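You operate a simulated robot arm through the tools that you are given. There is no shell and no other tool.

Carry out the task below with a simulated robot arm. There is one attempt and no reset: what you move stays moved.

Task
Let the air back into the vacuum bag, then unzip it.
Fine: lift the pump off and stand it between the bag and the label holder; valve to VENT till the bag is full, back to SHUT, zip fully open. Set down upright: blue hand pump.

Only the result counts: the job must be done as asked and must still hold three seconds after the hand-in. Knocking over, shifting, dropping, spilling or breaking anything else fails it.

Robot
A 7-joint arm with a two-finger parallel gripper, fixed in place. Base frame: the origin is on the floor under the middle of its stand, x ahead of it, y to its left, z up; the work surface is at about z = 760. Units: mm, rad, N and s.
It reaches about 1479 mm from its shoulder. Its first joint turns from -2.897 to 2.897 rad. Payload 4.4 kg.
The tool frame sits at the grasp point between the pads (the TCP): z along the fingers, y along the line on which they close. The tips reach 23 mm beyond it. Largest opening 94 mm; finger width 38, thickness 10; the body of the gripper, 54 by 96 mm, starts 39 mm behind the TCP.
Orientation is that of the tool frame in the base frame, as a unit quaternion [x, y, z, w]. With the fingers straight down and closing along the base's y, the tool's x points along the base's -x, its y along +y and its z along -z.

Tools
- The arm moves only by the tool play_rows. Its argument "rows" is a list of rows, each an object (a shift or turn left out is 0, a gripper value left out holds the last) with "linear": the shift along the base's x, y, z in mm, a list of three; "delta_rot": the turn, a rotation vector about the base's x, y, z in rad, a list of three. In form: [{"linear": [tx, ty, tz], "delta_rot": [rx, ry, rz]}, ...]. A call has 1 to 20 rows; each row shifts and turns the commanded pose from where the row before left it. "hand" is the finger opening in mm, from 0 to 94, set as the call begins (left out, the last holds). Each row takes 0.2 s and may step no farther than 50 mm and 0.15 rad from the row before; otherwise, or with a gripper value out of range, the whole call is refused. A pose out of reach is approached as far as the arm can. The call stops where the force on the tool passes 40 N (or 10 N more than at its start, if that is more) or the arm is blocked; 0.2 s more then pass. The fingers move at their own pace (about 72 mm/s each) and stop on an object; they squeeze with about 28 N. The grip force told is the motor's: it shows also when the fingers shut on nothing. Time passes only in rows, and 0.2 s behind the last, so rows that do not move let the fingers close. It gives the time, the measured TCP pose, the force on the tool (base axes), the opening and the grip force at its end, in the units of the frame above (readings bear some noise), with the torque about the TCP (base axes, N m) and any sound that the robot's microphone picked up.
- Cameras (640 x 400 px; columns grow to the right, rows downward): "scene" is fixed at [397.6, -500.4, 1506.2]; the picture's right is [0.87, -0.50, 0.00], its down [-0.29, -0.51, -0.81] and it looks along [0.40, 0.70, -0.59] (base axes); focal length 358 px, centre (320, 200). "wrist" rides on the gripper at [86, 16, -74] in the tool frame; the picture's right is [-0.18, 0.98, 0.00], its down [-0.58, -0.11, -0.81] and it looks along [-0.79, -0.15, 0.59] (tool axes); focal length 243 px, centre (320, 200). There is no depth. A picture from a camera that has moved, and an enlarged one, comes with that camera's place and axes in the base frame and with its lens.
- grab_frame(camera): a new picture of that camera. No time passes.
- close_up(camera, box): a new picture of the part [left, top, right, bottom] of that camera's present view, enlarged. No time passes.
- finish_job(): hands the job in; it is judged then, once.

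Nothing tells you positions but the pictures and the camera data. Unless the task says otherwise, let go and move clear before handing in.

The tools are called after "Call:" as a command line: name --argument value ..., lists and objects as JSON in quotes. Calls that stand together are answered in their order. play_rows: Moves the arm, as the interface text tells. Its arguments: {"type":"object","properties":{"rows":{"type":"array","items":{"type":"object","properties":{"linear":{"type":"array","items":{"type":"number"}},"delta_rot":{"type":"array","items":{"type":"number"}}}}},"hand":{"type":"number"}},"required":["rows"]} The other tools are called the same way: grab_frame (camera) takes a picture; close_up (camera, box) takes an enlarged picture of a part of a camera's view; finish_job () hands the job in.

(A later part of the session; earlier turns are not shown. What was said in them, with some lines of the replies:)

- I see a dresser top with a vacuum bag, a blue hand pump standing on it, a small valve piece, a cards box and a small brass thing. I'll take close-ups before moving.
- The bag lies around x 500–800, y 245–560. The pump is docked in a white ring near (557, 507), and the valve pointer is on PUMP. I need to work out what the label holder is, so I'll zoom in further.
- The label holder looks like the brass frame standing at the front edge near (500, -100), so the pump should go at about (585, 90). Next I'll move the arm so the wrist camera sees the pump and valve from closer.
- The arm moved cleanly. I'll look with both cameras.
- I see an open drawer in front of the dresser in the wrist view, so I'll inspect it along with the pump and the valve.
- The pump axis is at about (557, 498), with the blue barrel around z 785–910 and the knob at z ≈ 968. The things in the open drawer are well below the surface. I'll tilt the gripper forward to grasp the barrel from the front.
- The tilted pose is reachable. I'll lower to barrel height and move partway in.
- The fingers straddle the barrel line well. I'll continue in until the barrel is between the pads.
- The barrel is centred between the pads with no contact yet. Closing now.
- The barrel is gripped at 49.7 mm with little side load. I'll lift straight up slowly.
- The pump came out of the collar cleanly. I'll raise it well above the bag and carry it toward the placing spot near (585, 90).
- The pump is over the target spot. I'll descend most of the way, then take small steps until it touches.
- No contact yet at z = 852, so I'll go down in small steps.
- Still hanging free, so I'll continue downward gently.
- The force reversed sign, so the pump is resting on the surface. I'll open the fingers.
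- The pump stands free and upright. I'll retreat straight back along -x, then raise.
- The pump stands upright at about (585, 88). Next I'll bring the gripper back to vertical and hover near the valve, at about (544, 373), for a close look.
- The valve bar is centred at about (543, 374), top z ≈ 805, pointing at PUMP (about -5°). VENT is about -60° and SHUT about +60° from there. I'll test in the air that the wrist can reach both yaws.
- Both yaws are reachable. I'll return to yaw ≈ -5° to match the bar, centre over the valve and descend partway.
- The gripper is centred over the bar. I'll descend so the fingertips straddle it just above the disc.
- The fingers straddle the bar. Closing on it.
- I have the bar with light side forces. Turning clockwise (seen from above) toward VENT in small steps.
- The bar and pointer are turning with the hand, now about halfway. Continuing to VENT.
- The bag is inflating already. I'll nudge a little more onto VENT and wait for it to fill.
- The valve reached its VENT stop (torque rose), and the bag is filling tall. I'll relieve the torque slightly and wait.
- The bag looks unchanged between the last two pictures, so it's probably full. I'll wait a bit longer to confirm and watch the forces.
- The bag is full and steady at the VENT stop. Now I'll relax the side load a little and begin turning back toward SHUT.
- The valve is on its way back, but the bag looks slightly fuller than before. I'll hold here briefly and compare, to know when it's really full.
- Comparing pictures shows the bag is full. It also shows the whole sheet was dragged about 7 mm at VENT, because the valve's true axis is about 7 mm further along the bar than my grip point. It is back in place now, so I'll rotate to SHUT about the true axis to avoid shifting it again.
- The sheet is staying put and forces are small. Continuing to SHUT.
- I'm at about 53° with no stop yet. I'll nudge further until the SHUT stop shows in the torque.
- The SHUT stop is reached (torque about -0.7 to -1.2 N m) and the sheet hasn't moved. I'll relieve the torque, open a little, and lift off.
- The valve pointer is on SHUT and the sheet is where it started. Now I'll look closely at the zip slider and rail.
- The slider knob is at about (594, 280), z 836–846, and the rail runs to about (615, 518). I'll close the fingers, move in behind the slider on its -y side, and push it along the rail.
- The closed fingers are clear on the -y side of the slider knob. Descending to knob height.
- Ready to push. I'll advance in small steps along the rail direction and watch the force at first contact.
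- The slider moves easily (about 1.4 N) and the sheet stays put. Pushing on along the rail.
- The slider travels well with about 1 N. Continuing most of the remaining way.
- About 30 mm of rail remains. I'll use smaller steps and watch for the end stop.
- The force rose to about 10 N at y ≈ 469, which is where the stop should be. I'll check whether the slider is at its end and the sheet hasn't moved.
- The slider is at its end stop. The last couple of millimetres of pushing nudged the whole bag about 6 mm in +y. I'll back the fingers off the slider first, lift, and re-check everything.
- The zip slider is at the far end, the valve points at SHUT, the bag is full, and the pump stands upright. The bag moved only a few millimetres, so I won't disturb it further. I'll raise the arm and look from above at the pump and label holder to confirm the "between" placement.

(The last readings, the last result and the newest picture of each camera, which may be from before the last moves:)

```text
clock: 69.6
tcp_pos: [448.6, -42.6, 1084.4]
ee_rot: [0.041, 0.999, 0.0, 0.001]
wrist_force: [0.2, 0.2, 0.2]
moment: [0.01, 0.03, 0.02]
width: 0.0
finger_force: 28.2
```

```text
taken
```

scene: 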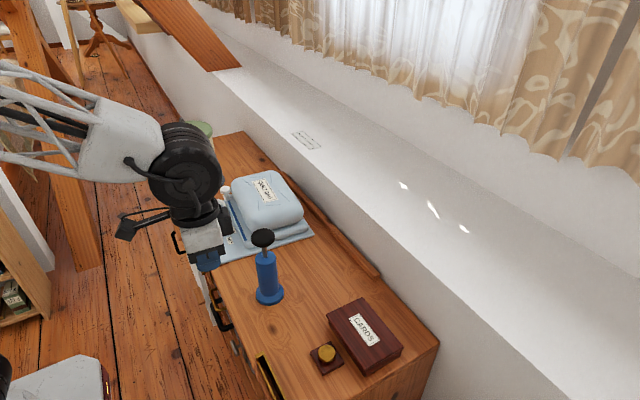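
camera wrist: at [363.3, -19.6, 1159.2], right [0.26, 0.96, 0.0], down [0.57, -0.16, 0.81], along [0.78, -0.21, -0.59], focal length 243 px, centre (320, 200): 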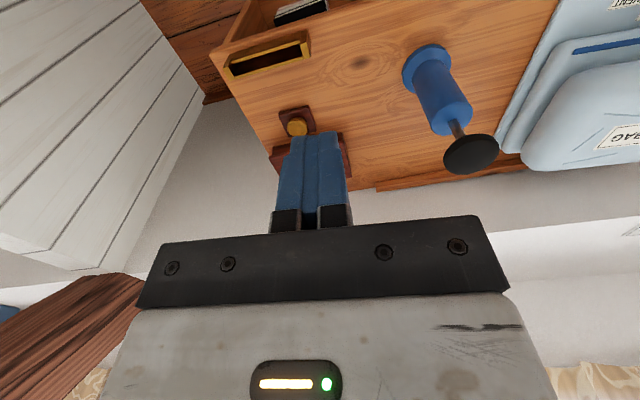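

The label holder, a brass frame at about (505, -136), the pump at (585, 88) and the bag line up as asked. One doubt remains: about 13 mm of rail is visible past the slider. I'll go back for a closer look to see whether it's really at its end stop.

Call:
play_rows --rows '[{"linear": [10, 42, 0]}, {"linear": [10, 42, 0]}, {"linear": [10, 42, 0]}, {"linear": [10, 42, 0]}, {"linear": [10, 42, 0]}, {"linear": [10, 42, 0]}, {"linear": [10, 42, 0]}, {"linear": [10, 42, 0]}, {"linear": [10, 42, 0]}, {"linear": [10, 42, 0]}, {"linear": [10, 42, 0]}, {"linear": [10, 42, 0]}, {"linear": [8, 42, 0]}, {"linear": [0, 8, -40]}, {"linear": [0, 0, -45]}, {"linear": [0, 0, -45]}, {"linear": [0, 0, -30]}, {"linear": [0, 0, 0]}]'

Call:
grab_frame --camera "wrist"

Call:
close_up --camera "wrist" --box '[220, 20, 460, 180]'

Call:
close_up --camera "scene" --box '[200, 170, 260, 250]'

```text
clock: 73.4
tcp_pos: [577.6, 511.3, 925.2]
ee_rot: [0.042, 0.999, 0.001, 0.0]
wrist_force: [-0.7, -0.3, -0.3]
moment: [0.02, 0.03, 0.01]
width: 0.0
finger_force: 27.8
```

```text
taken
camera wrist: at [492.7, 534.9, 1000.1], right [0.26, 0.96, 0.0], down [0.57, -0.16, 0.81], along [0.78, -0.21, -0.59], focal length 243 px, centre (320, 200)
```

wrist: 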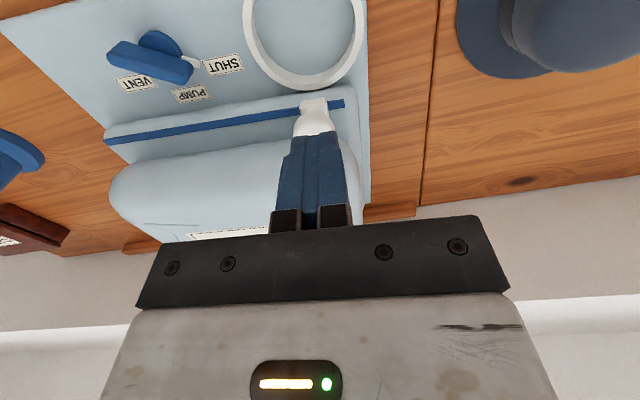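

```text
2.50 times, centred on (340, 100) of wrist
camera zoom: at [492.7, 534.9, 1000.1], right [0.26, 0.96, 0.0], down [0.57, -0.16, 0.81], along [0.78, -0.21, -0.59], focal length 606 px, centre (270, 450)
```

zoom: 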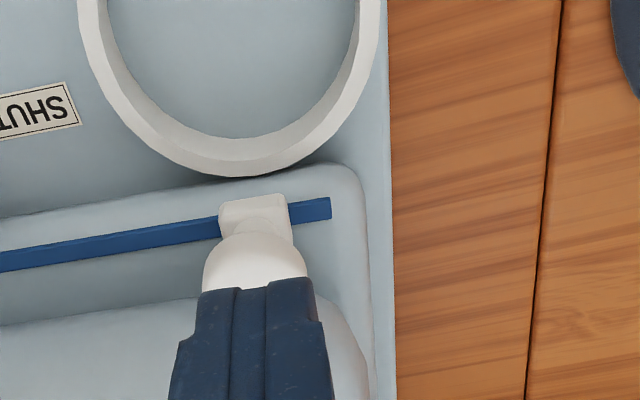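

```text
5.00 times, centred on (230, 210) of scene
camera zoom: at [397.6, -500.4, 1506.2], right [0.87, -0.5, 0.0], down [-0.29, -0.51, -0.81], along [0.4, 0.7, -0.59], focal length 1790 px, centre (770, 150)
```

zoom: 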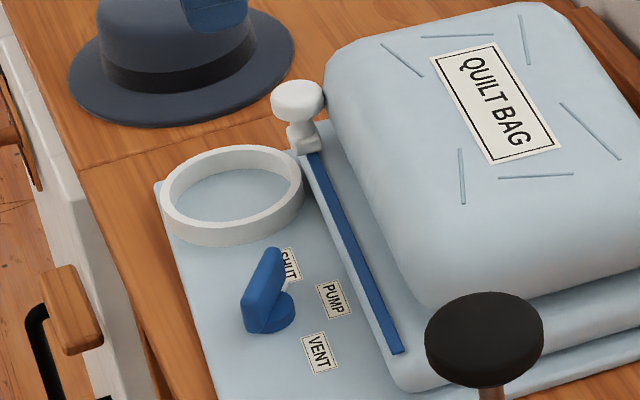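

The slider passed the ring's widest point freely and then stopped hard, with nothing in front of it, so it's at its end stop. The valve reads SHUT, the bag is full, and the pump is upright. I'll move the arm well clear and do a final check.

Call:
play_rows --rows '[{"linear": [0, 0, 40]}, {"linear": [-20, 0, 45]}, {"linear": [-30, -20, 35]}, {"linear": [-35, -25, 20]}, {"linear": [-35, -30, 10]}, {"linear": [-25, -30, 0]}, {"linear": [0, 0, 0]}, {"linear": [0, 0, 0]}, {"linear": [0, 0, 0]}]'

Call:
grab_frame --camera "scene"

Call:
close_up --camera "scene" --box '[160, 150, 340, 310]'

Call:
close_up --camera "wrist" --box '[0, 0, 640, 220]'

```text
refused: row 3 steps farther than a row can; nothing moved
```

```text
taken
```

scene: 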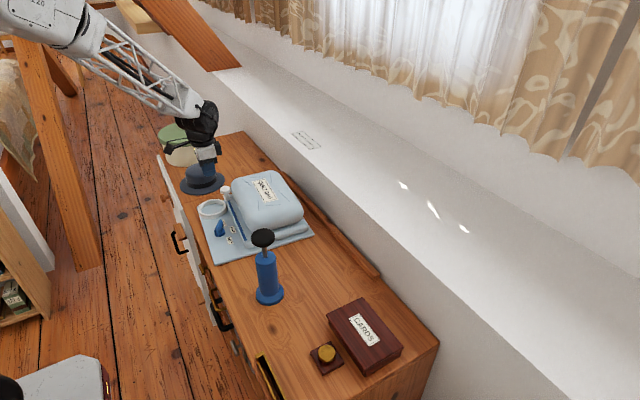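

```text
2.50 times, centred on (250, 230) of scene
camera zoom: at [397.6, -500.4, 1506.2], right [0.87, -0.5, 0.0], down [-0.29, -0.51, -0.81], along [0.4, 0.7, -0.59], focal length 895 px, centre (495, 125)
```

zoom: 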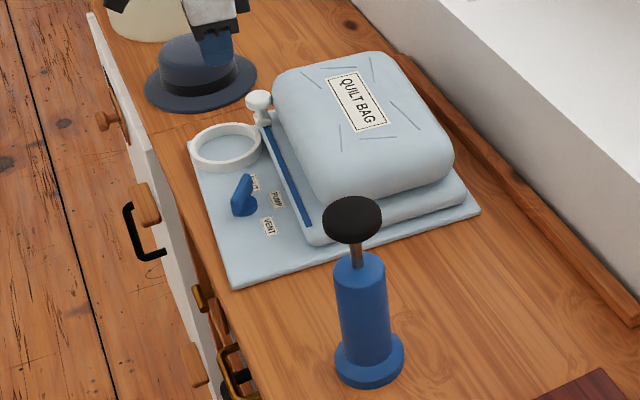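

```text
1.00 times, centred on (320, 110) of wrist (not enlarged: the box is as wide or as high as the picture)
camera zoom: at [492.7, 534.9, 1000.1], right [0.26, 0.96, 0.0], down [0.57, -0.16, 0.81], along [0.78, -0.21, -0.59], focal length 243 px, centre (320, 290)
```

zoom: 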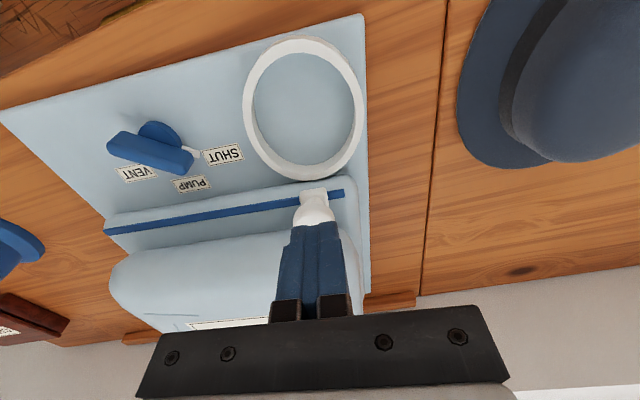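

The last move was refused because one row was too long, so nothing moved. I'll repeat the retreat with shorter rows.

Call:
play_rows --rows '[{"linear": [0, 0, 40]}, {"linear": [-15, 0, 40]}, {"linear": [-25, -15, 30]}, {"linear": [-30, -20, 20]}, {"linear": [-30, -25, 10]}, {"linear": [-30, -25, 0]}, {"linear": [-20, -20, 0]}, {"linear": [0, 0, 0]}, {"linear": [0, 0, 0]}]'

Call:
close_up --camera "scene" --box '[160, 150, 340, 310]'

Call:
close_up --camera "scene" --box '[200, 180, 260, 250]'

```text
clock: 75.4
tcp_pos: [427.0, 405.8, 1063.9]
ee_rot: [0.041, 0.999, 0.0, 0.0]
wrist_force: [-0.4, -0.1, -1.0]
moment: [0.01, -0.01, -0.03]
width: 0.0
finger_force: 27.6
```

```text
2.50 times, centred on (250, 230) of scene
camera zoom: at [397.6, -500.4, 1506.2], right [0.87, -0.5, 0.0], down [-0.29, -0.51, -0.81], along [0.4, 0.7, -0.59], focal length 895 px, centre (495, 125)
```

zoom: 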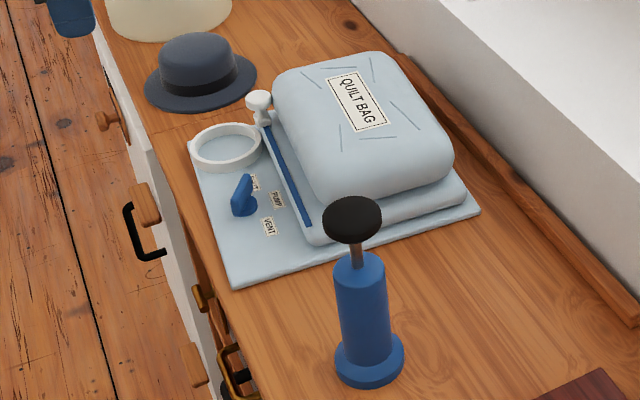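

```text
5.71 times, centred on (230, 215) of scene
camera zoom: at [397.6, -500.4, 1506.2], right [0.87, -0.5, 0.0], down [-0.29, -0.51, -0.81], along [0.4, 0.7, -0.59], focal length 2046 px, centre (834, 114)
```

zoom: 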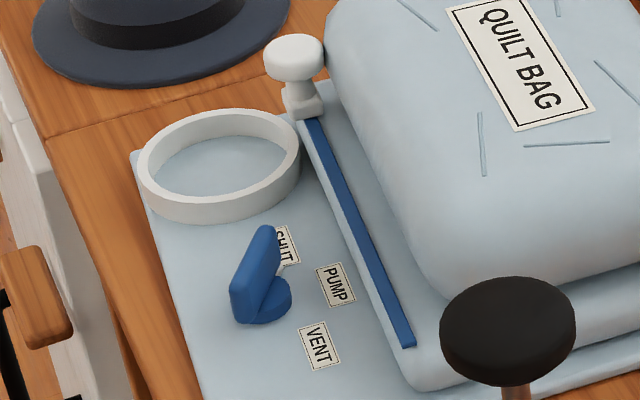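

The pump stands upright between the bag and the label holder, the bag is full, the valve is on SHUT, and the zip is at its far end. The arm is clear and nothing is moving, so I'm handing in.

Call:
finish_job

```text
The job is handed in.
```

I handed the job in with every step done. I wasn't told whether it passed.

- **Pump:** it's off the bag and standing upright at about (585, 88), on the line between the bag and the label holder. I took the label holder to be the brass frame at the front edge of the dresser.
- **Valve:** I turned it to VENT until the bag stopped growing, then back to the SHUT stop.
- **Zip:** I pushed the slider along the rail until it stopped hard. About 13 mm of rail still shows past it. Nothing is in its way there, so I took that as fully open.

**Bag shift:** the bag and its sheet ended about 7 mm towards +y. I pushed slightly past the zip's end stop and they slid with it. I left them there, because pushing them back risked knocking the slider or the hat. The bag also slid a similar distance while I turned the valve to VENT, but returned to its starting place on the way back.

I saw no change in the other objects on the dresser.
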